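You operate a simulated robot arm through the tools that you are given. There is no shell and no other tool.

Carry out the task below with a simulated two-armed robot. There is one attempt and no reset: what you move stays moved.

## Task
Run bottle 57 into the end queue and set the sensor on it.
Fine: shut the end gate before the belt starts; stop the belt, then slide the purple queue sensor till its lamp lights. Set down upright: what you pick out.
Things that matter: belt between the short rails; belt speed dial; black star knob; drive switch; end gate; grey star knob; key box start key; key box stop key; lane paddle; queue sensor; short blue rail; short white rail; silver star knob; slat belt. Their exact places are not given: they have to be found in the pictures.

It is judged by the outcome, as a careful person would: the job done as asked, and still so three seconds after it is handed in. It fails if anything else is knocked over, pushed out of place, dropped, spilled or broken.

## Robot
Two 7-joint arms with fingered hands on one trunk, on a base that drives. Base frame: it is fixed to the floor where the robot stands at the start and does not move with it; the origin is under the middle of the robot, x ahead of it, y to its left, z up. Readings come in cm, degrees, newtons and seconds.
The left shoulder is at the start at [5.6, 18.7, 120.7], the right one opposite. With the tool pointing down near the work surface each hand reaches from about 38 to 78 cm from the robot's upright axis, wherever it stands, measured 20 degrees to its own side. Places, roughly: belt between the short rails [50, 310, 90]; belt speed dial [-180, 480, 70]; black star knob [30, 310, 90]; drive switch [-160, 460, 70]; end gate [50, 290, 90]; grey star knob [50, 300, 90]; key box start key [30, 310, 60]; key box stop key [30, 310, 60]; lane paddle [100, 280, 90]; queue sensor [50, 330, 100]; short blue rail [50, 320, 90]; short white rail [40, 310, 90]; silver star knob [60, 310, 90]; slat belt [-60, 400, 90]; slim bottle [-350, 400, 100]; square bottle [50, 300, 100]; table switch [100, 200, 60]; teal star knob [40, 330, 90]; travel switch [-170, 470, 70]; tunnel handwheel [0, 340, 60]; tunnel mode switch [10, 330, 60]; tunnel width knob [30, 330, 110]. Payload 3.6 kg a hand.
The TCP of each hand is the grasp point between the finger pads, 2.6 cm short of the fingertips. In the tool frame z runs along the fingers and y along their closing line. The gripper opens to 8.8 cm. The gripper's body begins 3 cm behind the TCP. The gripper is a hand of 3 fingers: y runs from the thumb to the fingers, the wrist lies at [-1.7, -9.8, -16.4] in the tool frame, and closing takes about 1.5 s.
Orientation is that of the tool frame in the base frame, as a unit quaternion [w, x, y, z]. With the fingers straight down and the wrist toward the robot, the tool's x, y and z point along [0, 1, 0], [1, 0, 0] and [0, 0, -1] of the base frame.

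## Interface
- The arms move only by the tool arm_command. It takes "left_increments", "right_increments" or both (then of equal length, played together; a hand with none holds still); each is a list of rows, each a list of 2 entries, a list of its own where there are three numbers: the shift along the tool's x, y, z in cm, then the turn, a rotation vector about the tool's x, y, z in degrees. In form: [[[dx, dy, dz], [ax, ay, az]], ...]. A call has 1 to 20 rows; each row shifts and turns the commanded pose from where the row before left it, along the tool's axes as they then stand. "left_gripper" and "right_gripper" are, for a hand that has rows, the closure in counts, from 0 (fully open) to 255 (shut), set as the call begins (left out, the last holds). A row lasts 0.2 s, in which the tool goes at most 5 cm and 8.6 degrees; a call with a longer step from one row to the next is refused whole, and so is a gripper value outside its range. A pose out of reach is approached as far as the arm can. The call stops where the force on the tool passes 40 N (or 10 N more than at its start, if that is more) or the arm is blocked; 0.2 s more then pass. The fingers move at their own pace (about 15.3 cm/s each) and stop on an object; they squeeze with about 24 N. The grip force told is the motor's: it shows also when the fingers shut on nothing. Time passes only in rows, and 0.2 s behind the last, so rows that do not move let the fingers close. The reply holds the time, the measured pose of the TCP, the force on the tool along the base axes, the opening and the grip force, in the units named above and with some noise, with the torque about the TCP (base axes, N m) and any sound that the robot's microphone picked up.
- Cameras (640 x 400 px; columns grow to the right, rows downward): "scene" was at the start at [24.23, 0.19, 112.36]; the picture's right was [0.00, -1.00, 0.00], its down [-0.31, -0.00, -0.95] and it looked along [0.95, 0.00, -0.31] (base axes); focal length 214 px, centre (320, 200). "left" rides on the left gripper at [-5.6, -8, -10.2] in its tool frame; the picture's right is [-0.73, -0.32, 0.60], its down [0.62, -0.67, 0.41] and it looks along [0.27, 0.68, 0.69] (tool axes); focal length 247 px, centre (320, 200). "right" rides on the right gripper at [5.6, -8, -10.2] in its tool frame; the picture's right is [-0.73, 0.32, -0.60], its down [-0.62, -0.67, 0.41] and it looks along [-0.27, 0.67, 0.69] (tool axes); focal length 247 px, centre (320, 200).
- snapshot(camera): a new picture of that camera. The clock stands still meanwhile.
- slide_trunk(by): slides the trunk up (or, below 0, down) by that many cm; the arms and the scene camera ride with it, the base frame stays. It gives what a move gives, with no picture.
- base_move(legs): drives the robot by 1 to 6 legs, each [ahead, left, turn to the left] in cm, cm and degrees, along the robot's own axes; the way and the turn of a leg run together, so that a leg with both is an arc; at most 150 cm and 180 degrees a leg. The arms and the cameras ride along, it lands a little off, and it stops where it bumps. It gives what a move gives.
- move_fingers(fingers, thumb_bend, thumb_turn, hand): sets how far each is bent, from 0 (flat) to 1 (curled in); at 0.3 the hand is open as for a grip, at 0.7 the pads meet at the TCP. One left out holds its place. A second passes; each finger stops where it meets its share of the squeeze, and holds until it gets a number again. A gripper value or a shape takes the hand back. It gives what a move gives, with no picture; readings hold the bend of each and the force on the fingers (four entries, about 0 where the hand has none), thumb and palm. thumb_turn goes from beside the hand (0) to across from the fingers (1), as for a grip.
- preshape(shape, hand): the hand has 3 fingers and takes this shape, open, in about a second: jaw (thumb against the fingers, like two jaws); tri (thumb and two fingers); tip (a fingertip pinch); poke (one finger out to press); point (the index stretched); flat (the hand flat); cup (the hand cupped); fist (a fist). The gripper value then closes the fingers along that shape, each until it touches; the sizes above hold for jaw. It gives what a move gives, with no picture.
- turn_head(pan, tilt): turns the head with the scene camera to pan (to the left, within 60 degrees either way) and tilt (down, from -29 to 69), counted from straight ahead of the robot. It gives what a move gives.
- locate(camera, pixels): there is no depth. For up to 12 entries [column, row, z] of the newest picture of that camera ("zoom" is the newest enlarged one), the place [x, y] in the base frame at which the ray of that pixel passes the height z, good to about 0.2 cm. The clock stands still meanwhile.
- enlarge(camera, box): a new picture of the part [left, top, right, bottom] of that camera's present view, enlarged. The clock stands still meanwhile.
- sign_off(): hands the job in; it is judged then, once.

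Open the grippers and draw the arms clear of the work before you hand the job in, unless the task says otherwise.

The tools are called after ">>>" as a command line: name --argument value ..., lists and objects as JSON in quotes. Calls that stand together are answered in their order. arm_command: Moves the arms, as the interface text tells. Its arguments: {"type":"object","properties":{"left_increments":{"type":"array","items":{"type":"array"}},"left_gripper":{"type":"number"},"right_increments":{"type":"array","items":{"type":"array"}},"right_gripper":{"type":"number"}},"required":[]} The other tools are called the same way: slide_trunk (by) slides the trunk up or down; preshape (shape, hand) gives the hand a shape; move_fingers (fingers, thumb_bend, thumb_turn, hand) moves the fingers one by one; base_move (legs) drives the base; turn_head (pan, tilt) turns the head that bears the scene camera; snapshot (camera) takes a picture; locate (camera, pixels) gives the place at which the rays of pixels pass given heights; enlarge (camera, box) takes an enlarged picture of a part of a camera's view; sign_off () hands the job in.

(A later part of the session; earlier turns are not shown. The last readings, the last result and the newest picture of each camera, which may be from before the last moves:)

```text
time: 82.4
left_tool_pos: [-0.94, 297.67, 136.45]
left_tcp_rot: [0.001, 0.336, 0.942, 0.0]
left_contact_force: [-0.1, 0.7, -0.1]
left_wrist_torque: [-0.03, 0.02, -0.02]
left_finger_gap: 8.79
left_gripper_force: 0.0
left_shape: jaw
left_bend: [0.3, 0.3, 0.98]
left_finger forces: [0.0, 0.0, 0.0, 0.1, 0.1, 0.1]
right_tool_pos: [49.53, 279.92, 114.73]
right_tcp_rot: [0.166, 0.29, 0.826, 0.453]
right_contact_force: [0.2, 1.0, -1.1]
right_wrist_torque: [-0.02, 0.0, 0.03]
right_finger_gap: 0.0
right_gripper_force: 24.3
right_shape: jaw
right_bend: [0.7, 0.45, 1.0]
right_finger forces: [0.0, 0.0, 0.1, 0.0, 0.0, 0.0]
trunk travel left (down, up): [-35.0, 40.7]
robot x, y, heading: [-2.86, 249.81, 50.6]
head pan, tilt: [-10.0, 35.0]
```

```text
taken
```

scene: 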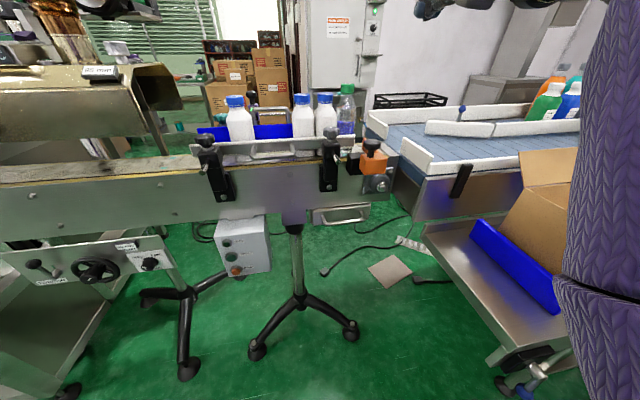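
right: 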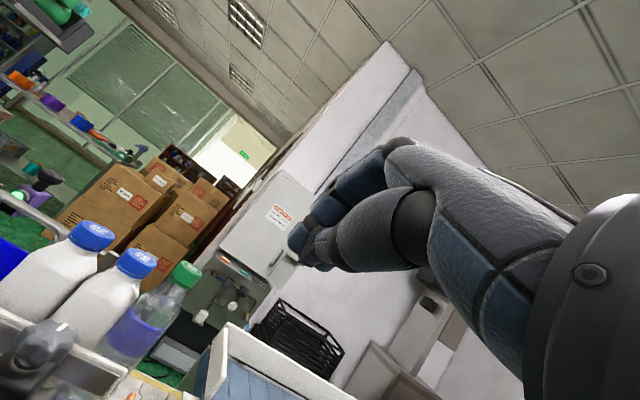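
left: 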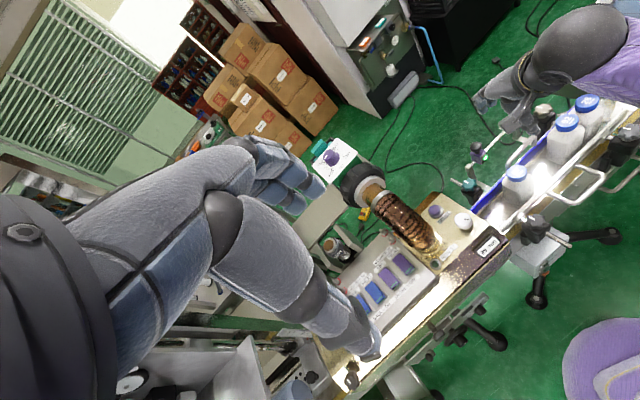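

The tool now points forward and 32° down, x along −d. I look to the right-down to check the elbow's clearance to the pack table.

>>> turn_head --pan -50 --tilt 40

>>> snapshot --camera "scene"

```text
time: 83.5
left_tool_pos: [-0.88, 297.56, 136.39]
left_tcp_rot: [0.0, 0.335, 0.942, 0.0]
left_contact_force: [-0.5, -0.5, 0.9]
left_wrist_torque: [0.01, 0.0, 0.0]
left_finger_gap: 8.81
left_gripper_force: 0.0
left_shape: jaw
left_bend: [0.3, 0.3, 0.98]
left_finger forces: [0.1, 0.0, 0.0, 0.1, 0.0, 0.0]
right_tool_pos: [49.68, 280.03, 114.55]
right_tcp_rot: [0.166, 0.29, 0.827, 0.452]
right_contact_force: [-0.4, -0.3, -0.3]
right_wrist_torque: [-0.04, 0.07, 0.0]
right_finger_gap: 0.0
right_gripper_force: 23.6
right_shape: jaw
right_bend: [0.7, 0.45, 1.0]
right_finger forces: [0.0, 0.1, 0.1, 0.1, 0.1, 0.0]
trunk travel left (down, up): [-35.0, 40.7]
robot x, y, heading: [-2.89, 250.52, 50.9]
head pan, tilt: [-50.0, 40.0]
```

```text
taken
```

scene: 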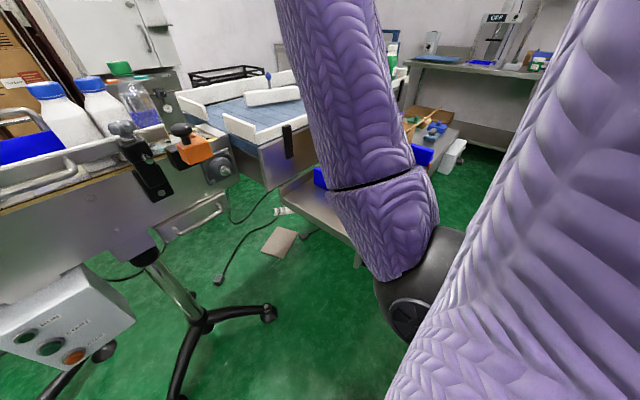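

The elbow hangs close to the pack-table corner in this posture, so I drop this plan: I rotate the hand back to pointing down and raise the trunk again, to push the gate with the closed fingers' back instead.

>>> arm_command --right_increments '[[[0, 0, 0], [8.5, 0, 0]], [[0, 0, 0], [8.5, 0, 0]], [[0, 0, 0], [8.5, 0, 0]], [[0, 0, 0], [8.5, 0, 0]], [[0, 0, 0], [8.5, 0, 0]], [[0, 0, 0], [8.5, 0, 0]], [[0, 0, 0], [8.5, 0, 0]], [[0, 0, 0], [0, 0, 0]]]'

>>> slide_trunk --by 20

>>> turn_head --pan -15 --tilt 40

>>> snapshot --camera "scene"

>>> snapshot --camera "right"

```text
time: 85.3
left_tool_pos: [-0.88, 297.58, 136.39]
left_tcp_rot: [-0.001, 0.335, 0.942, 0.0]
left_contact_force: [-0.3, 0.0, -0.1]
left_wrist_torque: [0.02, 0.02, -0.02]
left_finger_gap: 8.77
left_gripper_force: 0.0
left_shape: jaw
left_bend: [0.3, 0.3, 0.98]
left_finger forces: [0.1, 0.0, 0.0, 0.0, 0.0, 0.1]
right_tool_pos: [49.29, 280.07, 114.38]
right_tcp_rot: [-0.007, 0.332, 0.943, -0.019]
right_contact_force: [0.3, 0.3, 0.2]
right_wrist_torque: [0.01, -0.03, 0.02]
right_finger_gap: 0.0
right_gripper_force: 24.2
right_shape: jaw
right_bend: [0.7, 0.45, 1.0]
right_finger forces: [0.1, 0.0, 0.0, 0.0, 0.0, 0.0]
trunk travel left (down, up): [-35.0, 40.7]
robot x, y, heading: [-3.07, 250.27, 50.6]
head pan, tilt: [-50.0, 40.0]
```

```text
time: 87.4
left_tool_pos: [-0.88, 297.66, 156.4]
left_tcp_rot: [0.0, 0.336, 0.942, 0.0]
left_contact_force: [0.2, -0.1, 0.2]
left_wrist_torque: [0.02, -0.01, 0.05]
left_finger_gap: 8.75
left_gripper_force: 0.1
left_shape: jaw
left_bend: [0.3, 0.3, 0.98]
left_finger forces: [0.1, 0.0, 0.0, 0.1, 0.1, 0.0]
right_tool_pos: [49.4, 280.16, 134.18]
right_tcp_rot: [-0.006, 0.332, 0.943, -0.02]
right_contact_force: [0.7, -0.2, 0.8]
right_wrist_torque: [0.02, -0.05, 0.0]
right_finger_gap: 0.0
right_gripper_force: 23.6
right_shape: jaw
right_bend: [0.7, 0.45, 1.0]
right_finger forces: [0.0, 0.0, 0.0, 0.0, 0.0, 0.1]
trunk travel left (down, up): [-55.0, 20.7]
robot x, y, heading: [-2.99, 250.11, 50.7]
head pan, tilt: [-50.0, 40.0]
```

```text
time: 88.5
left_tool_pos: [-0.88, 297.57, 156.34]
left_tcp_rot: [0.0, 0.336, 0.942, 0.0]
left_contact_force: [-0.2, -0.2, -0.2]
left_wrist_torque: [-0.01, -0.02, -0.05]
left_finger_gap: 8.75
left_gripper_force: 0.1
left_shape: jaw
left_bend: [0.3, 0.3, 0.98]
left_finger forces: [0.0, 0.0, 0.0, 0.0, 0.0, 0.0]
right_tool_pos: [49.39, 280.16, 134.33]
right_tcp_rot: [-0.006, 0.332, 0.943, -0.019]
right_contact_force: [-0.1, 0.0, -0.3]
right_wrist_torque: [-0.01, 0.01, -0.02]
right_finger_gap: 0.0
right_gripper_force: 24.3
right_shape: jaw
right_bend: [0.7, 0.45, 1.0]
right_finger forces: [0.0, 0.0, 0.1, 0.0, 0.1, 0.1]
trunk travel left (down, up): [-55.0, 20.7]
robot x, y, heading: [-3.11, 250.17, 51.0]
head pan, tilt: [-15.0, 40.0]
```

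```text
taken
```

scene: 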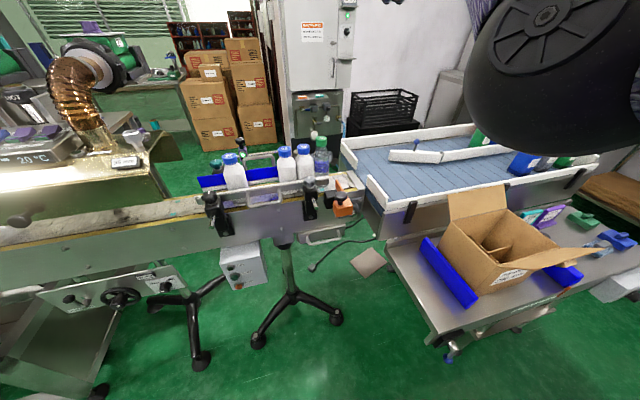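

```text
taken
```

right: 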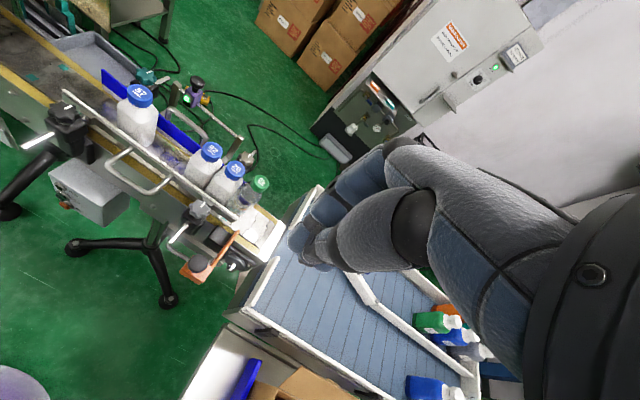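

I descend with the closed fingers just on the near side of the gate block (a≈−139.5, b≈248), first to z≈104.

>>> arm_command --right_increments '[[[1.4, -0.8, 0], [-2.3, 0, 0]], [[0, 0, 4], [0, 0, 0]], [[0, 0, 4], [0, 0, 0]], [[0, 0, 4], [0, 0, 0]], [[0, 0, 4], [0, 0, 0]], [[0, 0, 4], [0, 0, 0]], [[0, 0, 4], [0, 0, 0]], [[0, 0, 4], [0, 0, 0]], [[0, 0, 2.3], [0, 0, 0]], [[0, 0, 0], [0, 0, 0]]]'

>>> snapshot --camera "scene"

>>> snapshot --camera "right"

```text
time: 90.7
left_tool_pos: [-0.98, 297.59, 156.36]
left_tcp_rot: [0.0, 0.336, 0.942, 0.0]
left_contact_force: [-1.1, 0.0, 1.2]
left_wrist_torque: [0.0, -0.02, 0.01]
left_finger_gap: 8.76
left_gripper_force: 0.0
left_shape: jaw
left_bend: [0.3, 0.3, 0.98]
left_finger forces: [0.1, 0.0, 0.0, 0.0, 0.1, 0.1]
right_tool_pos: [47.88, 280.41, 103.98]
right_tcp_rot: [0.0, 0.332, 0.943, 0.0]
right_contact_force: [-0.5, -0.2, -0.1]
right_wrist_torque: [-0.01, -0.01, -0.01]
right_finger_gap: 0.0
right_gripper_force: 23.4
right_shape: jaw
right_bend: [0.7, 0.45, 1.0]
right_finger forces: [0.0, 0.1, 0.0, 0.0, 0.0, 0.0]
trunk travel left (down, up): [-55.0, 20.7]
robot x, y, heading: [-2.84, 250.19, 50.5]
head pan, tilt: [-15.0, 40.0]
```

```text
taken
```

scene: 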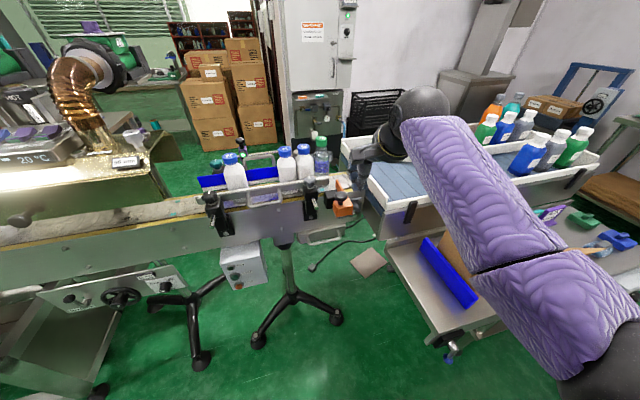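

```text
taken
```

right: 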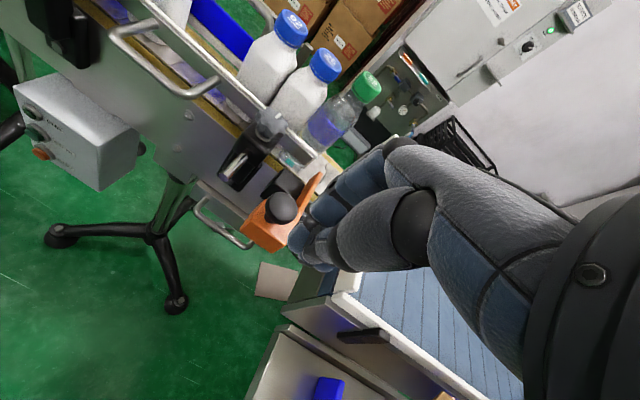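

I check where the pack-table items are relative to the elbow (elbow about fwd 21, right 33 of the robot, z≈100).

>>> locate --camera "scene" --pixels '[[425, 240, 88], [476, 297, 85], [455, 307, 76], [432, 343, 75], [385, 255, 75], [342, 205, 92], [350, 210, 90]]'

>>> turn_head --pan -50 --tilt 50

>>> snapshot --camera "scene"

```text
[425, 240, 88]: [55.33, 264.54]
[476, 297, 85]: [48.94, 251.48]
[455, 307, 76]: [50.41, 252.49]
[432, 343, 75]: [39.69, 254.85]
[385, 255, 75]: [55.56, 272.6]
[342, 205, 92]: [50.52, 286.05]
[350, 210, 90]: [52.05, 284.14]
```

```text
time: 91.7
left_tool_pos: [-0.87, 297.56, 156.39]
left_tcp_rot: [0.0, 0.336, 0.942, 0.0]
left_contact_force: [0.2, -0.1, -0.4]
left_wrist_torque: [-0.03, -0.05, -0.02]
left_finger_gap: 8.76
left_gripper_force: 0.1
left_shape: jaw
left_bend: [0.3, 0.3, 0.98]
left_finger forces: [0.1, 0.1, 0.1, 0.0, 0.1, 0.0]
right_tool_pos: [47.91, 280.36, 103.78]
right_tcp_rot: [0.0, 0.332, 0.943, 0.0]
right_contact_force: [0.2, -0.5, 0.8]
right_wrist_torque: [0.0, -0.01, -0.02]
right_finger_gap: 0.02
right_gripper_force: 24.0
right_shape: jaw
right_bend: [0.7, 0.45, 1.0]
right_finger forces: [0.0, 0.1, 0.0, 0.1, 0.0, 0.0]
trunk travel left (down, up): [-55.0, 20.7]
robot x, y, heading: [-3.12, 250.09, 51.0]
head pan, tilt: [-50.0, 50.0]
```

```text
taken
```

scene: 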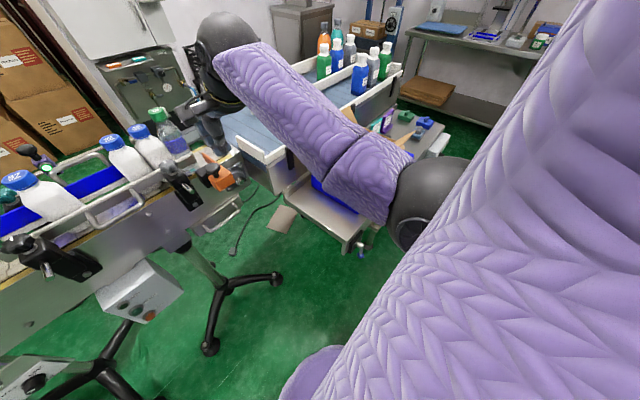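

The elbow is around z≈105, well above the table corner (75) and blue bracket (≈85). I descend to TCP z≈92.3 behind the block.

>>> turn_head --pan -15 --tilt 40

>>> arm_command --right_increments '[[[0, 0, 3], [0, 0, 0]], [[0, 0, 3], [0, 0, 0]], [[0, 0, 3], [0, 0, 0]], [[0, 0, 2.5], [0, 0, 0]], [[0, 0, 0], [0, 0, 0]]]'

>>> enlarge --camera "scene" --box '[270, 130, 430, 230]'

>>> snapshot --camera "right"

```text
time: 92.7
left_tool_pos: [-0.85, 297.45, 156.4]
left_tcp_rot: [0.0, 0.336, 0.942, 0.001]
left_contact_force: [-0.4, 0.2, 0.5]
left_wrist_torque: [0.01, 0.02, 0.0]
left_finger_gap: 8.78
left_gripper_force: 0.1
left_shape: jaw
left_bend: [0.3, 0.3, 0.98]
left_finger forces: [0.1, 0.0, 0.0, 0.1, 0.1, 0.0]
right_tool_pos: [47.81, 280.3, 103.95]
right_tcp_rot: [-0.001, 0.332, 0.943, 0.001]
right_contact_force: [-0.5, 0.2, -0.6]
right_wrist_torque: [0.01, -0.01, 0.01]
right_finger_gap: 0.0
right_gripper_force: 24.3
right_shape: jaw
right_bend: [0.7, 0.45, 1.0]
right_finger forces: [0.0, 0.1, 0.0, 0.0, 0.0, 0.0]
trunk travel left (down, up): [-55.0, 20.7]
robot x, y, heading: [-3.26, 249.77, 50.8]
head pan, tilt: [-15.0, 40.0]
```

```text
time: 93.9
left_tool_pos: [-0.92, 297.56, 156.48]
left_tcp_rot: [0.0, 0.336, 0.942, 0.001]
left_contact_force: [-0.2, -0.6, -0.5]
left_wrist_torque: [0.0, -0.06, -0.02]
left_finger_gap: 8.78
left_gripper_force: 0.1
left_shape: jaw
left_bend: [0.3, 0.3, 0.98]
left_finger forces: [0.1, 0.0, 0.0, 0.0, 0.1, 0.0]
right_tool_pos: [47.65, 280.26, 92.66]
right_tcp_rot: [0.0, 0.332, 0.943, -0.001]
right_contact_force: [-0.2, 0.1, 0.5]
right_wrist_torque: [0.03, 0.0, 0.04]
right_finger_gap: 0.0
right_gripper_force: 24.2
right_shape: jaw
right_bend: [0.7, 0.46, 1.0]
right_finger forces: [0.0, 0.1, 0.0, 0.1, 0.0, 0.0]
trunk travel left (down, up): [-55.0, 20.7]
robot x, y, heading: [-2.92, 250.3, 50.9]
head pan, tilt: [-15.0, 40.0]
```

```text
4.00 times, centred on (350, 180) of scene
```

zoom: 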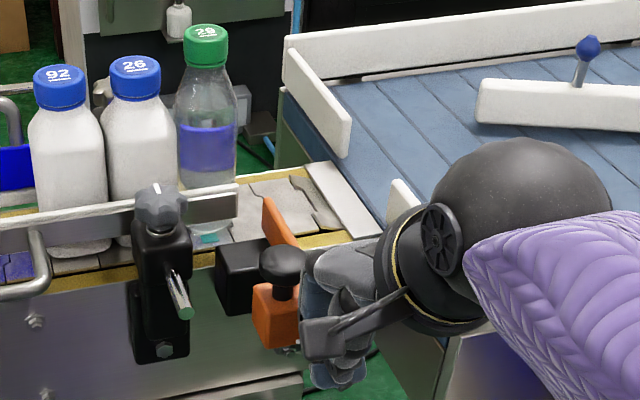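

```text
taken
```

right: 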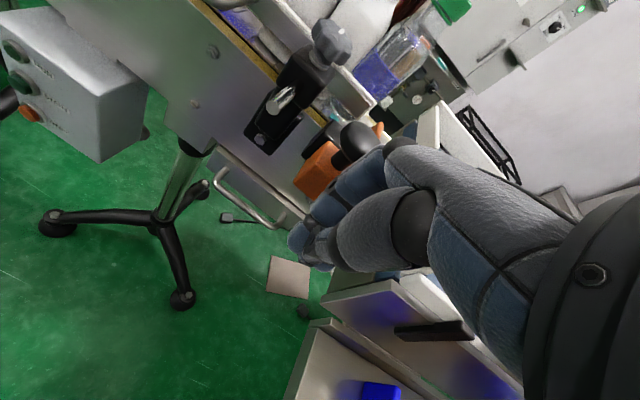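

Hand is behind the block (TCP a=−139.5, b=247.8). I push forward along tool y in small steps, 5 cm, watching the force.

>>> arm_command --right_increments '[[[0, 0.7, 0], [0, 0, 0]], [[0, 0.7, 0], [0, 0, 0]], [[0, 0.7, 0], [0, 0, 0]], [[0, 0.7, 0], [0, 0, 0]], [[0, 0.7, 0], [0, 0, 0]], [[0, 0.7, 0], [0, 0, 0]], [[0, 0, 0], [0, 0, 0]]]'

>>> enlarge --camera "scene" --box '[270, 130, 430, 230]'

>>> snapshot --camera "right"

```text
time: 95.5
left_tool_pos: [-1.01, 297.48, 156.29]
left_tcp_rot: [-0.001, 0.335, 0.942, 0.0]
left_contact_force: [-0.8, -0.2, 0.0]
left_wrist_torque: [-0.01, 0.01, -0.03]
left_finger_gap: 8.78
left_gripper_force: 0.1
left_shape: jaw
left_bend: [0.3, 0.3, 0.98]
left_finger forces: [0.0, 0.0, 0.0, 0.0, 0.0, 0.0]
right_tool_pos: [50.4, 283.68, 92.6]
right_tcp_rot: [0.0, 0.333, 0.943, 0.0]
right_contact_force: [-0.7, -1.2, -0.8]
right_wrist_torque: [0.04, -0.02, 0.0]
right_finger_gap: 0.02
right_gripper_force: 24.4
right_shape: jaw
right_bend: [0.7, 0.45, 1.0]
right_finger forces: [1.1, 0.0, 0.0, 0.0, 0.0, 0.0]
trunk travel left (down, up): [-55.0, 20.7]
robot x, y, heading: [-3.13, 250.3, 50.9]
head pan, tilt: [-15.0, 40.0]
```

```text
4.00 times, centred on (350, 180) of scene
```

zoom: 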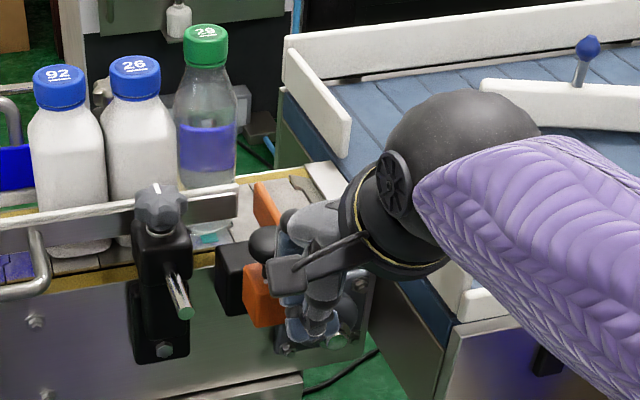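

```text
taken
```

right: 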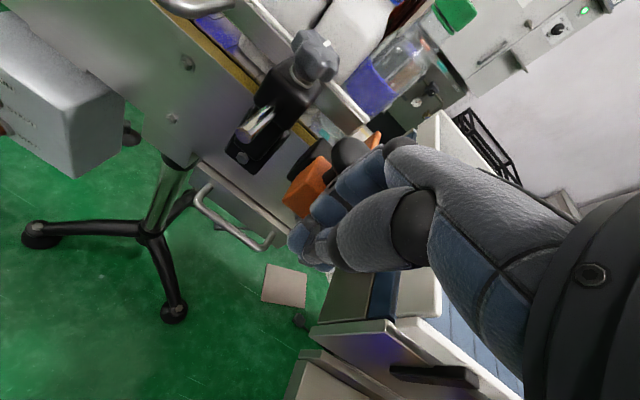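

The gate is moving with very little force (~1 N). I keep pushing 4 cm and check.

>>> arm_command --right_increments '[[[0, 0.7, 0], [0, 0, 0]], [[0, 0.7, 0], [0, 0, 0]], [[0, 0.7, 0], [0, 0, 0]], [[0, 0.7, 0], [0, 0, 0]], [[0, 0.7, 0], [0, 0, 0]], [[0, 0.5, 0], [0, 0, 0]], [[0, 0, 0], [0, 0, 0]]]'

>>> enlarge --camera "scene" --box '[270, 130, 430, 230]'

>>> snapshot --camera "right"

```text
time: 97.1
left_tool_pos: [-0.96, 297.64, 156.4]
left_tcp_rot: [0.001, 0.336, 0.942, 0.0]
left_contact_force: [-0.1, -0.9, 0.0]
left_wrist_torque: [-0.02, 0.01, 0.0]
left_finger_gap: 8.78
left_gripper_force: 0.0
left_shape: jaw
left_bend: [0.3, 0.3, 0.98]
left_finger forces: [0.0, 0.1, 0.0, 0.0, 0.0, 0.0]
right_tool_pos: [52.7, 286.35, 92.81]
right_tcp_rot: [0.0, 0.332, 0.943, 0.0]
right_contact_force: [-1.3, -1.4, -0.1]
right_wrist_torque: [0.04, -0.03, 0.0]
right_finger_gap: 0.01
right_gripper_force: 24.3
right_shape: jaw
right_bend: [0.7, 0.45, 1.0]
right_finger forces: [2.0, 0.0, 0.1, 0.1, 0.1, 0.0]
right hand out of reach, approached as far as the arm can: row 6
trunk travel left (down, up): [-55.0, 20.7]
robot x, y, heading: [-3.17, 250.27, 50.8]
head pan, tilt: [-15.0, 40.0]
```

```text
4.00 times, centred on (350, 180) of scene
```

zoom: 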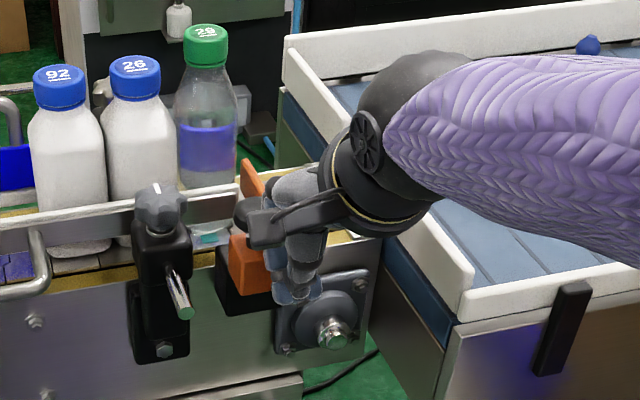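

```text
taken
```

right: 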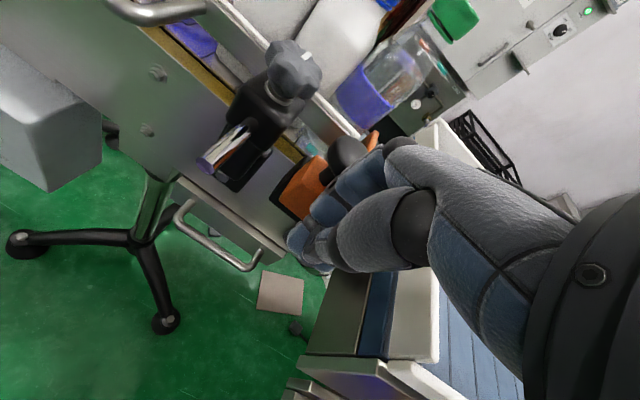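

The arm reached its limit there, so I advance the base 4 cm ahead (along n), which carries the hand and gate onward.

>>> base_move --legs '[[4, 0, 0]]'

>>> enlarge --camera "scene" --box '[270, 130, 430, 230]'

>>> snapshot --camera "right"

```text
time: 98.1
left_tool_pos: [1.61, 300.53, 156.28]
left_tcp_rot: [-0.001, 0.335, 0.942, 0.0]
left_contact_force: [-0.4, -0.2, 0.9]
left_wrist_torque: [0.01, 0.0, 0.0]
left_finger_gap: 8.75
left_gripper_force: 0.1
left_shape: jaw
left_bend: [0.3, 0.3, 0.98]
left_finger forces: [0.0, 0.1, 0.1, 0.1, 0.1, 0.1]
right_tool_pos: [55.1, 288.85, 92.06]
right_tcp_rot: [-0.001, 0.333, 0.943, -0.009]
right_contact_force: [0.4, 0.6, 0.6]
right_wrist_torque: [0.02, 0.01, 0.0]
right_finger_gap: 0.0
right_gripper_force: 23.9
right_shape: jaw
right_bend: [0.7, 0.45, 1.0]
right_finger forces: [0.0, 0.0, 0.0, 0.0, 0.1, 0.0]
trunk travel left (down, up): [-55.0, 20.7]
robot x, y, heading: [-0.37, 252.97, 50.8]
head pan, tilt: [-15.0, 40.0]
stopped in leg 1: the force on the tool passed its limit at 52 N (the readings are from after the stop); the commanded pose is now the measured one
```

```text
4.00 times, centred on (350, 180) of scene
```

zoom: 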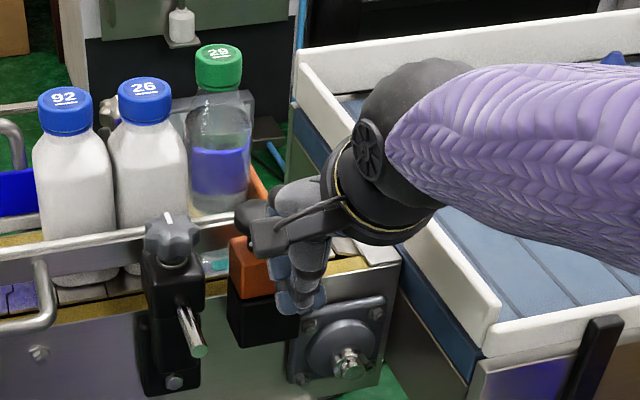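

```text
taken
```

right: 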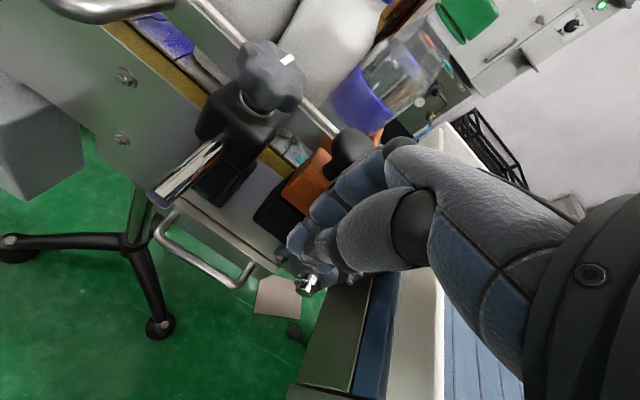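

The push stopped at 52 N, likely the gate's end stop (TCP moved ~8 cm since contact). I back the hand off and lift it to inspect the gate.

>>> arm_command --right_increments '[[[0, -1, 0], [0, 0, 0]], [[0, -1.5, 0], [0, 0, 0]], [[0, -1.5, 0], [0, 0, 0]], [[0, -1, -2], [0, 0, 0]], [[0, 0, -3.5], [0, 0, 0]], [[0, 0, -3.5], [0, 0, 0]], [[0, 0, -3.5], [0, 0, 0]], [[0, 0, -3.5], [0, 0, 0]], [[0, 0, -3.5], [0, 0, 0]], [[0, 0, 0], [0, 0, 0]]]'

>>> snapshot --camera "scene"

>>> snapshot --camera "right"

```text
time: 100.3
left_tool_pos: [1.58, 300.55, 156.38]
left_tcp_rot: [0.0, 0.336, 0.942, 0.0]
left_contact_force: [0.4, -0.3, 0.4]
left_wrist_torque: [0.0, 0.01, -0.01]
left_finger_gap: 8.76
left_gripper_force: 0.1
left_shape: jaw
left_bend: [0.3, 0.3, 0.98]
left_finger forces: [0.0, 0.0, 0.1, 0.0, 0.0, 0.0]
right_tool_pos: [52.33, 285.28, 112.05]
right_tcp_rot: [-0.001, 0.332, 0.943, -0.008]
right_contact_force: [0.4, -0.1, -0.6]
right_wrist_torque: [-0.02, -0.01, -0.04]
right_finger_gap: 0.0
right_gripper_force: 24.2
right_shape: jaw
right_bend: [0.7, 0.45, 1.0]
right_finger forces: [0.0, 0.0, 0.0, 0.0, 0.1, 0.0]
trunk travel left (down, up): [-55.0, 20.7]
robot x, y, heading: [-0.66, 252.89, 50.7]
head pan, tilt: [-15.0, 40.0]
```

```text
taken
```

scene: 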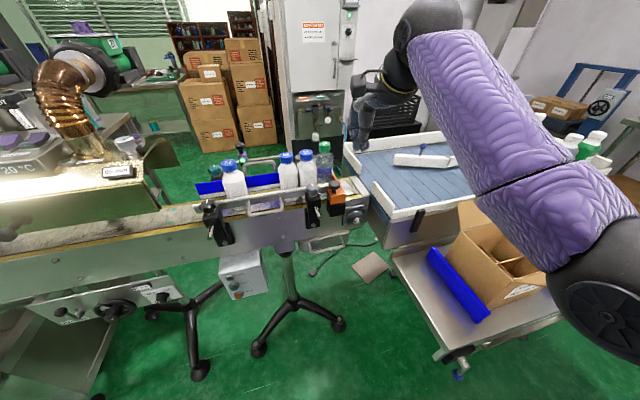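

```text
taken
```

right: 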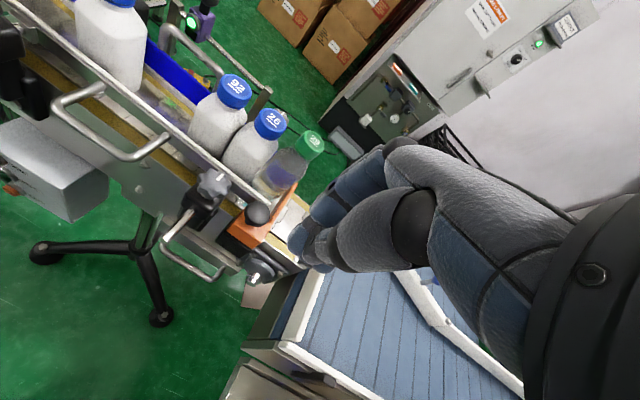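

I enlarge both views of the gate and bottle 29.

>>> enlarge --camera "right" --box '[210, 130, 354, 220]'

>>> enlarge --camera "right" --box '[190, 170, 318, 250]'

>>> enlarge --camera "scene" --box '[280, 130, 400, 205]'

```text
4.44 times, centred on (282, 175) of right
```

zoom: 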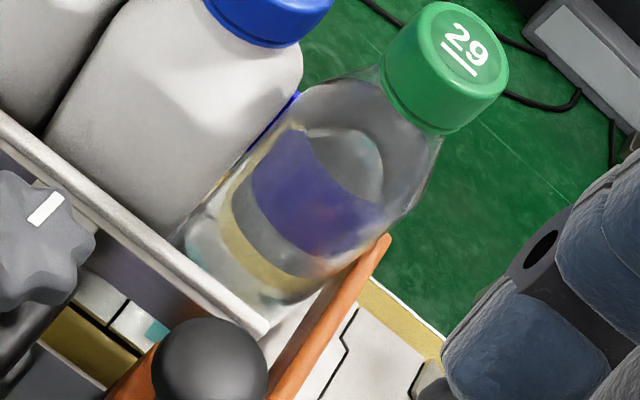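

```text
5.00 times, centred on (254, 210) of right
```

zoom: 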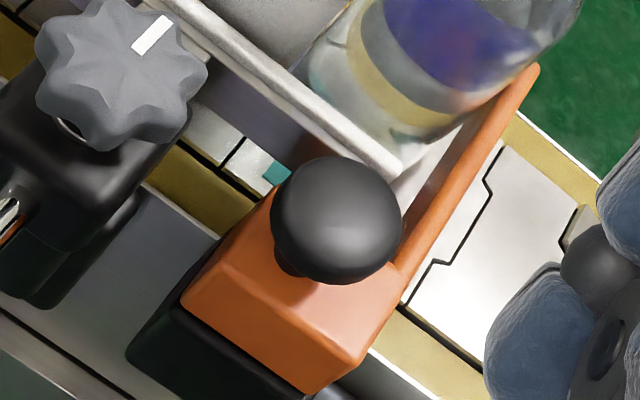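

```text
5.33 times, centred on (340, 168) of scene
```

zoom: 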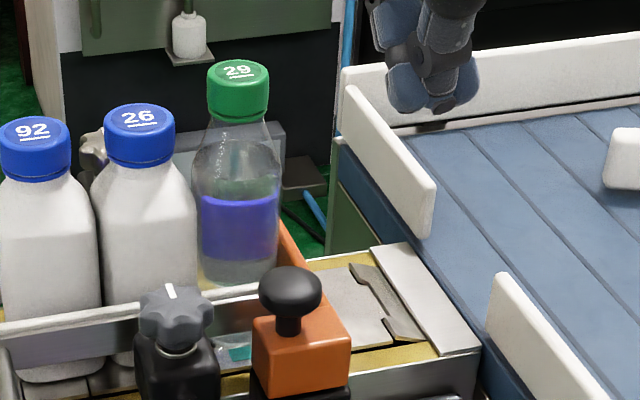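

The gate plate now spans the belt in front of bottle 29. I measure the tip and block to see if it is fully home.

>>> locate --camera "right" --pixels '[[296.6, 184, 92], [296.6, 184, 91], [257, 213, 95], [262, 244, 92], [227, 229, 92], [310, 140, 103]]'

>>> locate --camera "scene" --pixels '[[336.5, 183.5, 95], [337, 175, 92], [324.7, 143.5, 103], [306, 152.5, 101], [286.5, 155, 101], [228, 165, 101]]'

```text
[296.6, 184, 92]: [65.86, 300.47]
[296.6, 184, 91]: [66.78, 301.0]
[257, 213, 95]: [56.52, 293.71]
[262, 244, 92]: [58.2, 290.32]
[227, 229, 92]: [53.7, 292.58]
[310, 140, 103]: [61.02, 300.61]
```

```text
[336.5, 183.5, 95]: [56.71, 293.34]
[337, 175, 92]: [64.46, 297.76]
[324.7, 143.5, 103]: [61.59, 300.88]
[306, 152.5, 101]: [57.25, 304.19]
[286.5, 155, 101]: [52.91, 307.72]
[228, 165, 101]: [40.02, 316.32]
```

Knob moved from b=255.2 to 263.7 (8.5 cm) and the tip lies at the far belt edge (b≈275). I do one gentle confirming push to make sure it is at its stop.

>>> arm_command --right_increments '[[[0, 0, 4], [0, 0, 0]], [[0, 0, 4], [0, 0, 0]], [[0, 0, 4], [0, 0, 0]], [[0, 0, 4], [0, 0, 0]], [[0, 0, 3.5], [0, 0, 0]], [[0, 0.7, 0], [0, 0, 0]], [[0, 0.7, 0], [0, 0, 0]], [[0, 0.7, 0], [0, 0, 0]], [[0, 0.7, 0], [0, 0, 0]], [[0, 0.5, 0], [0, 0, 0]], [[0, 0.5, 0], [0, 0, 0]], [[0, 0.4, 0], [0, 0, 0]], [[0, 0.3, 0], [0, 0, 0]], [[0, 0, 0], [0, 0, 0]]]'

>>> enlarge --camera "scene" --box '[280, 130, 400, 205]'

```text
time: 103.3
left_tool_pos: [1.54, 300.48, 156.31]
left_tcp_rot: [0.0, 0.335, 0.942, 0.0]
left_contact_force: [-0.3, 1.1, -0.3]
left_wrist_torque: [-0.01, 0.0, 0.0]
left_finger_gap: 8.79
left_gripper_force: 0.1
left_shape: jaw
left_bend: [0.3, 0.3, 0.98]
left_finger forces: [0.1, 0.0, 0.1, 0.1, 0.0, 0.0]
right_tool_pos: [54.66, 288.44, 92.39]
right_tcp_rot: [-0.001, 0.331, 0.943, -0.007]
right_contact_force: [0.8, 0.9, 1.0]
right_wrist_torque: [0.04, -0.02, 0.03]
right_finger_gap: 0.02
right_gripper_force: 24.3
right_shape: jaw
right_bend: [0.7, 0.45, 1.0]
right_finger forces: [0.1, 0.1, 0.0, 0.0, 0.0, 0.1]
trunk travel left (down, up): [-55.0, 20.7]
robot x, y, heading: [-0.69, 253.01, 50.9]
head pan, tilt: [-15.0, 40.0]
```

```text
5.33 times, centred on (340, 168) of scene
```

zoom: 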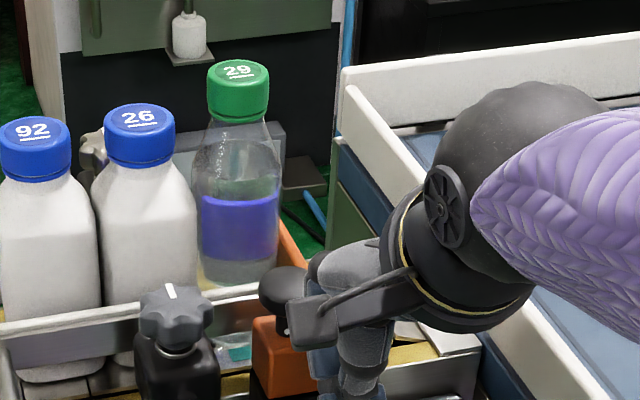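

Not in contact yet (TCP b≈258.6). I push forward in 0.3 cm steps until force builds up.

>>> arm_command --right_increments '[[[0, 0.3, 0], [0, 0, 0]], [[0, 0.3, 0], [0, 0, 0]], [[0, 0.3, 0], [0, 0, 0]], [[0, 0, 0], [0, 0, 0]]]'

>>> arm_command --right_increments '[[[0, 0.3, 0], [0, 0, 0]], [[0, 0.3, 0], [0, 0, 0]], [[0, 0, 0], [0, 0, 0]]]'

```text
time: 104.3
left_tool_pos: [1.45, 300.44, 156.4]
left_tcp_rot: [-0.001, 0.336, 0.942, -0.001]
left_contact_force: [0.3, 0.1, -0.6]
left_wrist_torque: [-0.02, -0.02, 0.02]
left_finger_gap: 8.77
left_gripper_force: 0.0
left_shape: jaw
left_bend: [0.3, 0.3, 0.98]
left_finger forces: [0.0, 0.1, 0.0, 0.1, 0.1, 0.0]
right_tool_pos: [55.16, 288.9, 92.47]
right_tcp_rot: [-0.001, 0.332, 0.943, -0.008]
right_contact_force: [-0.1, -0.1, -0.4]
right_wrist_torque: [-0.05, 0.01, 0.02]
right_finger_gap: 0.01
right_gripper_force: 24.4
right_shape: jaw
right_bend: [0.7, 0.45, 1.0]
right_finger forces: [0.1, 0.0, 0.0, 0.0, 0.1, 0.0]
right hand out of reach, approached as far as the arm can: row 3
trunk travel left (down, up): [-55.0, 20.7]
robot x, y, heading: [-0.65, 253.03, 50.8]
head pan, tilt: [-15.0, 40.0]
```

```text
time: 105.1
left_tool_pos: [1.47, 300.49, 156.44]
left_tcp_rot: [0.001, 0.336, 0.942, 0.0]
left_contact_force: [-0.1, 0.5, 0.0]
left_wrist_torque: [-0.02, 0.02, -0.04]
left_finger_gap: 8.77
left_gripper_force: 0.0
left_shape: jaw
left_bend: [0.3, 0.3, 0.98]
left_finger forces: [0.1, 0.1, 0.0, 0.0, 0.0, 0.0]
right_tool_pos: [55.31, 288.84, 92.39]
right_tcp_rot: [-0.001, 0.333, 0.943, -0.009]
right_contact_force: [-1.1, -1.9, -0.2]
right_wrist_torque: [0.02, -0.01, -0.01]
right_finger_gap: 0.0
right_gripper_force: 24.1
right_shape: jaw
right_bend: [0.7, 0.45, 1.0]
right_finger forces: [1.0, 0.1, 0.0, 0.0, 0.1, 0.0]
right hand out of reach, approached as far as the arm can: row 2
trunk travel left (down, up): [-55.0, 20.7]
robot x, y, heading: [-0.61, 253.26, 51.1]
head pan, tilt: [-15.0, 40.0]
```

Light contact at the same place as before. I nudge the base ahead 1 cm as a force-limited test of the stop.

>>> base_move --legs '[[1, 0, 0]]'

>>> enlarge --camera "scene" --box '[280, 130, 400, 205]'

```text
time: 106.0
left_tool_pos: [2.12, 301.33, 156.37]
left_tcp_rot: [-0.001, 0.336, 0.942, 0.0]
left_contact_force: [-0.4, 0.0, 0.7]
left_wrist_torque: [-0.04, 0.01, 0.03]
left_finger_gap: 8.76
left_gripper_force: 0.0
left_shape: jaw
left_bend: [0.3, 0.3, 0.98]
left_finger forces: [0.0, 0.1, 0.1, 0.0, 0.1, 0.0]
right_tool_pos: [55.79, 288.67, 91.77]
right_tcp_rot: [-0.001, 0.334, 0.942, -0.02]
right_contact_force: [-1.0, -7.1, 2.5]
right_wrist_torque: [0.29, -0.05, -0.06]
right_finger_gap: 0.0
right_gripper_force: 23.8
right_shape: jaw
right_bend: [0.7, 0.45, 1.0]
right_finger forces: [6.7, 0.1, 0.1, 0.0, 0.0, 0.0]
trunk travel left (down, up): [-55.0, 20.7]
robot x, y, heading: [0.05, 253.57, 50.6]
head pan, tilt: [-15.0, 40.0]
stopped in leg 1: the force on the tool passed its limit at 41 N (the readings are from after the stop); the commanded pose is now the measured one
```

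```text
5.33 times, centred on (340, 168) of scene
```

zoom: 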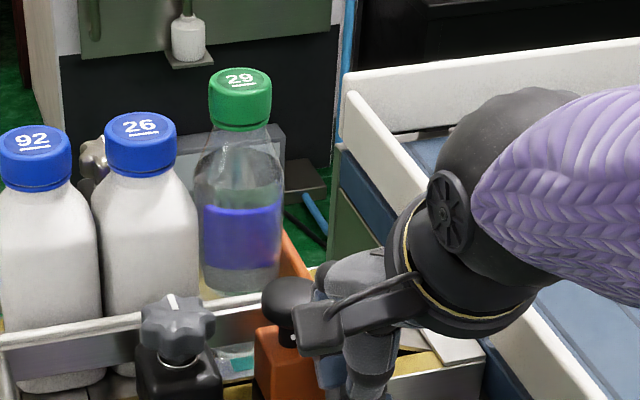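

41 N with no further motion: the gate is fully shut at its stop. I withdraw the right hand back and up.

>>> arm_command --right_increments '[[[0, -1, 0], [0, 0, 0]], [[0, -2, 0], [0, 0, 0]], [[0, -2, 0], [0, 0, 0]], [[0, -1, -3], [0, 0, 0]], [[0, 0, -4], [0, 0, 0]], [[0, 0, -4], [0, 0, 0]], [[0, 0, -4], [0, 0, 0]], [[0, 0, -4], [0, 0, 0]], [[0, 0, -4], [0, 0, 0]], [[0, 0, -4], [0, 0, 0]], [[0, 0, -4], [0, 0, 0]], [[0, 0, -4], [0, 0, 0]], [[0, 0, 0], [0, 0, 0]]]'

>>> turn_head --pan 30 --tilt 30

>>> snapshot --camera "scene"

```text
time: 107.3
left_tool_pos: [2.22, 301.08, 156.5]
left_tcp_rot: [0.001, 0.337, 0.941, 0.001]
left_contact_force: [0.7, 0.4, -1.3]
left_wrist_torque: [-0.05, 0.03, -0.04]
left_finger_gap: 8.79
left_gripper_force: 0.1
left_shape: jaw
left_bend: [0.3, 0.3, 0.98]
left_finger forces: [0.0, 0.0, 0.1, 0.1, 0.0, 0.0]
right_tool_pos: [56.28, 288.92, 93.94]
right_tcp_rot: [-0.002, 0.336, 0.941, -0.04]
right_contact_force: [-4.6, -23.0, 10.2]
right_wrist_torque: [0.68, -0.15, -0.05]
right_finger_gap: 0.0
right_gripper_force: 23.7
right_shape: jaw
right_bend: [0.7, 0.45, 1.0]
right_finger forces: [24.2, 0.0, 0.1, 0.1, 0.0, 0.1]
right hand out of reach, approached as far as the arm can: row 1, 2, 3, 4, 5, 6
trunk travel left (down, up): [-55.0, 20.7]
robot x, y, heading: [0.12, 253.67, 50.5]
head pan, tilt: [-15.0, 40.0]
stopped in row 6 (right hand): the force on the tool passed its limit at 43 N (the readings are from after the stop); the commanded pose is now the measured one
```

```text
time: 108.4
left_tool_pos: [2.27, 300.81, 156.55]
left_tcp_rot: [0.0, 0.337, 0.941, 0.002]
left_contact_force: [0.0, -0.3, 0.1]
left_wrist_torque: [0.01, -0.02, 0.03]
left_finger_gap: 8.77
left_gripper_force: 0.0
left_shape: jaw
left_bend: [0.3, 0.3, 0.98]
left_finger forces: [0.0, 0.0, 0.0, 0.0, 0.0, 0.0]
right_tool_pos: [56.3, 288.89, 93.95]
right_tcp_rot: [-0.004, 0.336, 0.941, -0.038]
right_contact_force: [1.4, -26.9, -0.3]
right_wrist_torque: [0.31, 0.01, -0.25]
right_finger_gap: 0.0
right_gripper_force: 24.2
right_shape: jaw
right_bend: [0.7, 0.45, 1.0]
right_finger forces: [27.3, 0.0, 0.1, 0.0, 0.1, 0.0]
trunk travel left (down, up): [-55.0, 20.7]
robot x, y, heading: [-0.03, 253.65, 50.6]
head pan, tilt: [30.0, 30.0]
```

```text
taken
```

scene: 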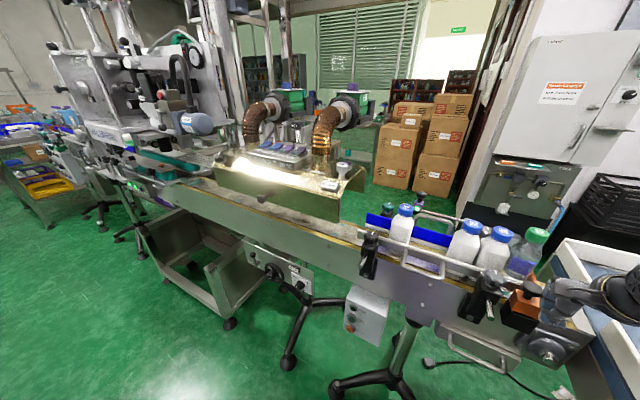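

The arm solver stuck near its limit and still presses the gate with ~27 N. I back the base off 6 cm to release it.

>>> base_move --legs '[[-6, 0, 0]]'

>>> turn_head --pan -15 --tilt 40

>>> snapshot --camera "scene"

```text
time: 109.4
left_tool_pos: [-1.8, 296.39, 156.41]
left_tcp_rot: [0.0, 0.336, 0.942, 0.001]
left_contact_force: [-0.6, -0.1, -0.2]
left_wrist_torque: [0.03, -0.02, 0.01]
left_finger_gap: 8.76
left_gripper_force: 0.0
left_shape: jaw
left_bend: [0.3, 0.3, 0.98]
left_finger forces: [0.0, 0.0, 0.0, 0.0, 0.0, 0.0]
right_tool_pos: [52.13, 284.63, 93.95]
right_tcp_rot: [-0.002, 0.335, 0.942, -0.036]
right_contact_force: [-0.5, 0.4, 0.1]
right_wrist_torque: [0.0, -0.01, 0.0]
right_finger_gap: 0.02
right_gripper_force: 24.6
right_shape: jaw
right_bend: [0.7, 0.46, 1.0]
right_finger forces: [0.0, 0.0, 0.0, 0.0, 0.0, 0.0]
trunk travel left (down, up): [-55.0, 20.7]
robot x, y, heading: [-3.93, 248.9, 50.6]
head pan, tilt: [30.0, 30.0]
```

```text
time: 110.5
left_tool_pos: [-1.53, 296.52, 156.41]
left_tcp_rot: [-0.001, 0.337, 0.942, -0.001]
left_contact_force: [-0.7, -0.1, -0.4]
left_wrist_torque: [0.02, 0.03, 0.01]
left_finger_gap: 8.79
left_gripper_force: 0.1
left_shape: jaw
left_bend: [0.3, 0.3, 0.98]
left_finger forces: [0.1, 0.0, 0.1, 0.0, 0.0, 0.0]
right_tool_pos: [52.42, 284.75, 94.09]
right_tcp_rot: [-0.003, 0.335, 0.941, -0.036]
right_contact_force: [-0.3, -0.3, 0.1]
right_wrist_torque: [0.02, 0.0, 0.03]
right_finger_gap: 0.0
right_gripper_force: 23.4
right_shape: jaw
right_bend: [0.7, 0.46, 1.0]
right_finger forces: [0.0, 0.1, 0.0, 0.0, 0.0, 0.0]
trunk travel left (down, up): [-55.0, 20.7]
robot x, y, heading: [-3.7, 248.92, 50.7]
head pan, tilt: [-15.0, 40.0]
```

```text
taken
```

scene: 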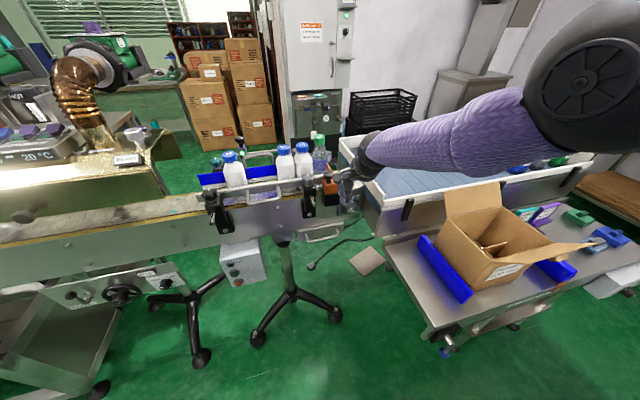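

Released. The elbow is now high on the right. I raise the hand gently (with a little retreat) and check it responds.

>>> arm_command --right_increments '[[[0, -1, -1], [0, 0, 0]], [[0, -1, -2], [0, 0, 0]], [[0, 0, -2], [0, 0, 0]], [[0, 0, -2], [0, 0, 0]], [[0, 0, 0], [0, 0, 0]]]'

>>> snapshot --camera "scene"

```text
time: 111.7
left_tool_pos: [-1.46, 296.55, 156.4]
left_tcp_rot: [0.0, 0.336, 0.942, 0.001]
left_contact_force: [0.5, -0.1, 0.0]
left_wrist_torque: [0.0, 0.0, 0.04]
left_finger_gap: 8.75
left_gripper_force: 0.0
left_shape: jaw
left_bend: [0.3, 0.3, 0.98]
left_finger forces: [0.1, 0.0, 0.1, 0.0, 0.0, 0.0]
right_tool_pos: [53.65, 286.72, 98.67]
right_tcp_rot: [-0.004, 0.335, 0.941, -0.036]
right_contact_force: [0.4, 0.2, -0.3]
right_wrist_torque: [-0.02, -0.03, 0.01]
right_finger_gap: 0.0
right_gripper_force: 24.2
right_shape: jaw
right_bend: [0.7, 0.46, 1.0]
right_finger forces: [0.0, 0.1, 0.0, 0.0, 0.0, 0.0]
right hand out of reach, approached as far as the arm can: row 1, 2, 3, 4
trunk travel left (down, up): [-55.0, 20.7]
robot x, y, heading: [-3.78, 248.98, 50.6]
head pan, tilt: [-15.0, 40.0]
```

```text
taken
```

scene: 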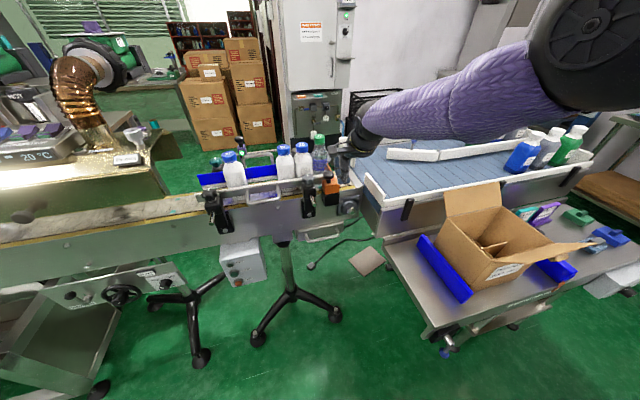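

The hand follows only partly (solver at a joint limit with the elbow up). I raise it straight up and see whether it becomes free.

>>> arm_command --right_increments '[[[0, 1, -3], [0, 0, 0]], [[0, 1, -3], [0, 0, 0]], [[0, 0, -3], [0, 0, 0]], [[0, 0, -3], [0, 0, 0]], [[0, 0, -3], [0, 0, 0]], [[0, 0, 0], [0, 0, 0]]]'

>>> snapshot --camera "scene"

```text
time: 113.1
left_tool_pos: [-1.56, 296.54, 156.46]
left_tcp_rot: [0.0, 0.337, 0.942, -0.001]
left_contact_force: [0.3, -0.1, 0.1]
left_wrist_torque: [0.0, -0.01, 0.0]
left_finger_gap: 8.79
left_gripper_force: 0.0
left_shape: jaw
left_bend: [0.3, 0.3, 0.98]
left_finger forces: [0.0, 0.0, 0.0, 0.0, 0.0, 0.0]
right_tool_pos: [56.23, 290.55, 113.02]
right_tcp_rot: [-0.003, 0.334, 0.942, -0.036]
right_contact_force: [0.6, 1.0, 0.4]
right_wrist_torque: [-0.01, 0.02, -0.02]
right_finger_gap: 0.0
right_gripper_force: 24.3
right_shape: jaw
right_bend: [0.7, 0.46, 1.0]
right_finger forces: [0.1, 0.0, 0.0, 0.0, 0.0, 0.1]
right hand out of reach, approached as far as the arm can: row 3, 4, 5
trunk travel left (down, up): [-55.0, 20.7]
robot x, y, heading: [-3.82, 249.13, 50.5]
head pan, tilt: [-15.0, 40.0]
```

```text
taken
```

scene: 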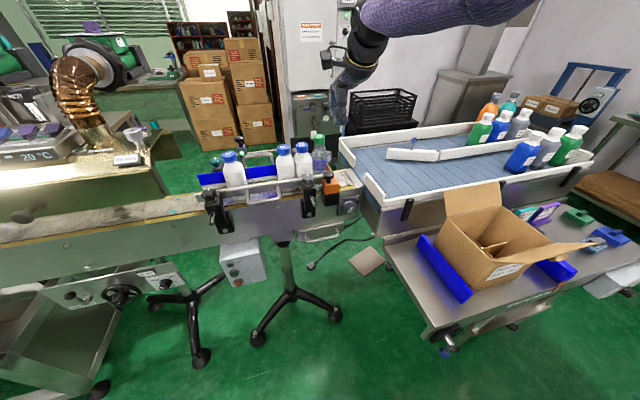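

It rises when allowed to go slightly forward. I continue up to about z≈140, well clear of everything, then try folding the arm back.

>>> arm_command --right_increments '[[[0, 1, -3], [0, 0, 0]], [[0, 0.5, -3], [0, 0, 0]], [[0, 0.5, -3], [0, 0, 0]], [[0, 0, -3], [0, 0, 0]], [[0, 0, -3], [0, 0, 0]], [[0, 0, -3], [0, 0, 0]], [[1, 0, -3], [0, 0, 0]], [[1, 0, -3], [0, 0, 0]], [[0, 0, 0], [0, 0, 0]]]'

>>> snapshot --camera "scene"

```text
time: 115.1
left_tool_pos: [-1.64, 296.58, 156.42]
left_tcp_rot: [0.0, 0.337, 0.942, 0.0]
left_contact_force: [0.1, 1.0, -0.3]
left_wrist_torque: [-0.03, 0.02, 0.0]
left_finger_gap: 8.78
left_gripper_force: 0.0
left_shape: jaw
left_bend: [0.3, 0.3, 0.98]
left_finger forces: [0.1, 0.0, 0.0, 0.0, 0.1, 0.0]
right_tool_pos: [54.11, 291.37, 136.47]
right_tcp_rot: [-0.003, 0.334, 0.942, -0.036]
right_contact_force: [0.3, -0.5, -0.3]
right_wrist_torque: [0.04, 0.01, 0.01]
right_finger_gap: 0.03
right_gripper_force: 24.0
right_shape: jaw
right_bend: [0.7, 0.46, 1.0]
right_finger forces: [0.0, 0.1, 0.0, 0.0, 0.0, 0.0]
right hand out of reach, approached as far as the arm can: row 1, 2, 3, 4, 6, 7, 8
trunk travel left (down, up): [-55.0, 20.7]
robot x, y, heading: [-3.9, 249.11, 50.7]
head pan, tilt: [-15.0, 40.0]
```

```text
taken
```

scene: 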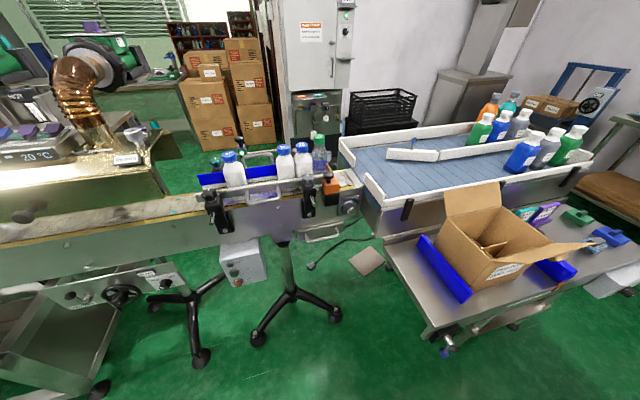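

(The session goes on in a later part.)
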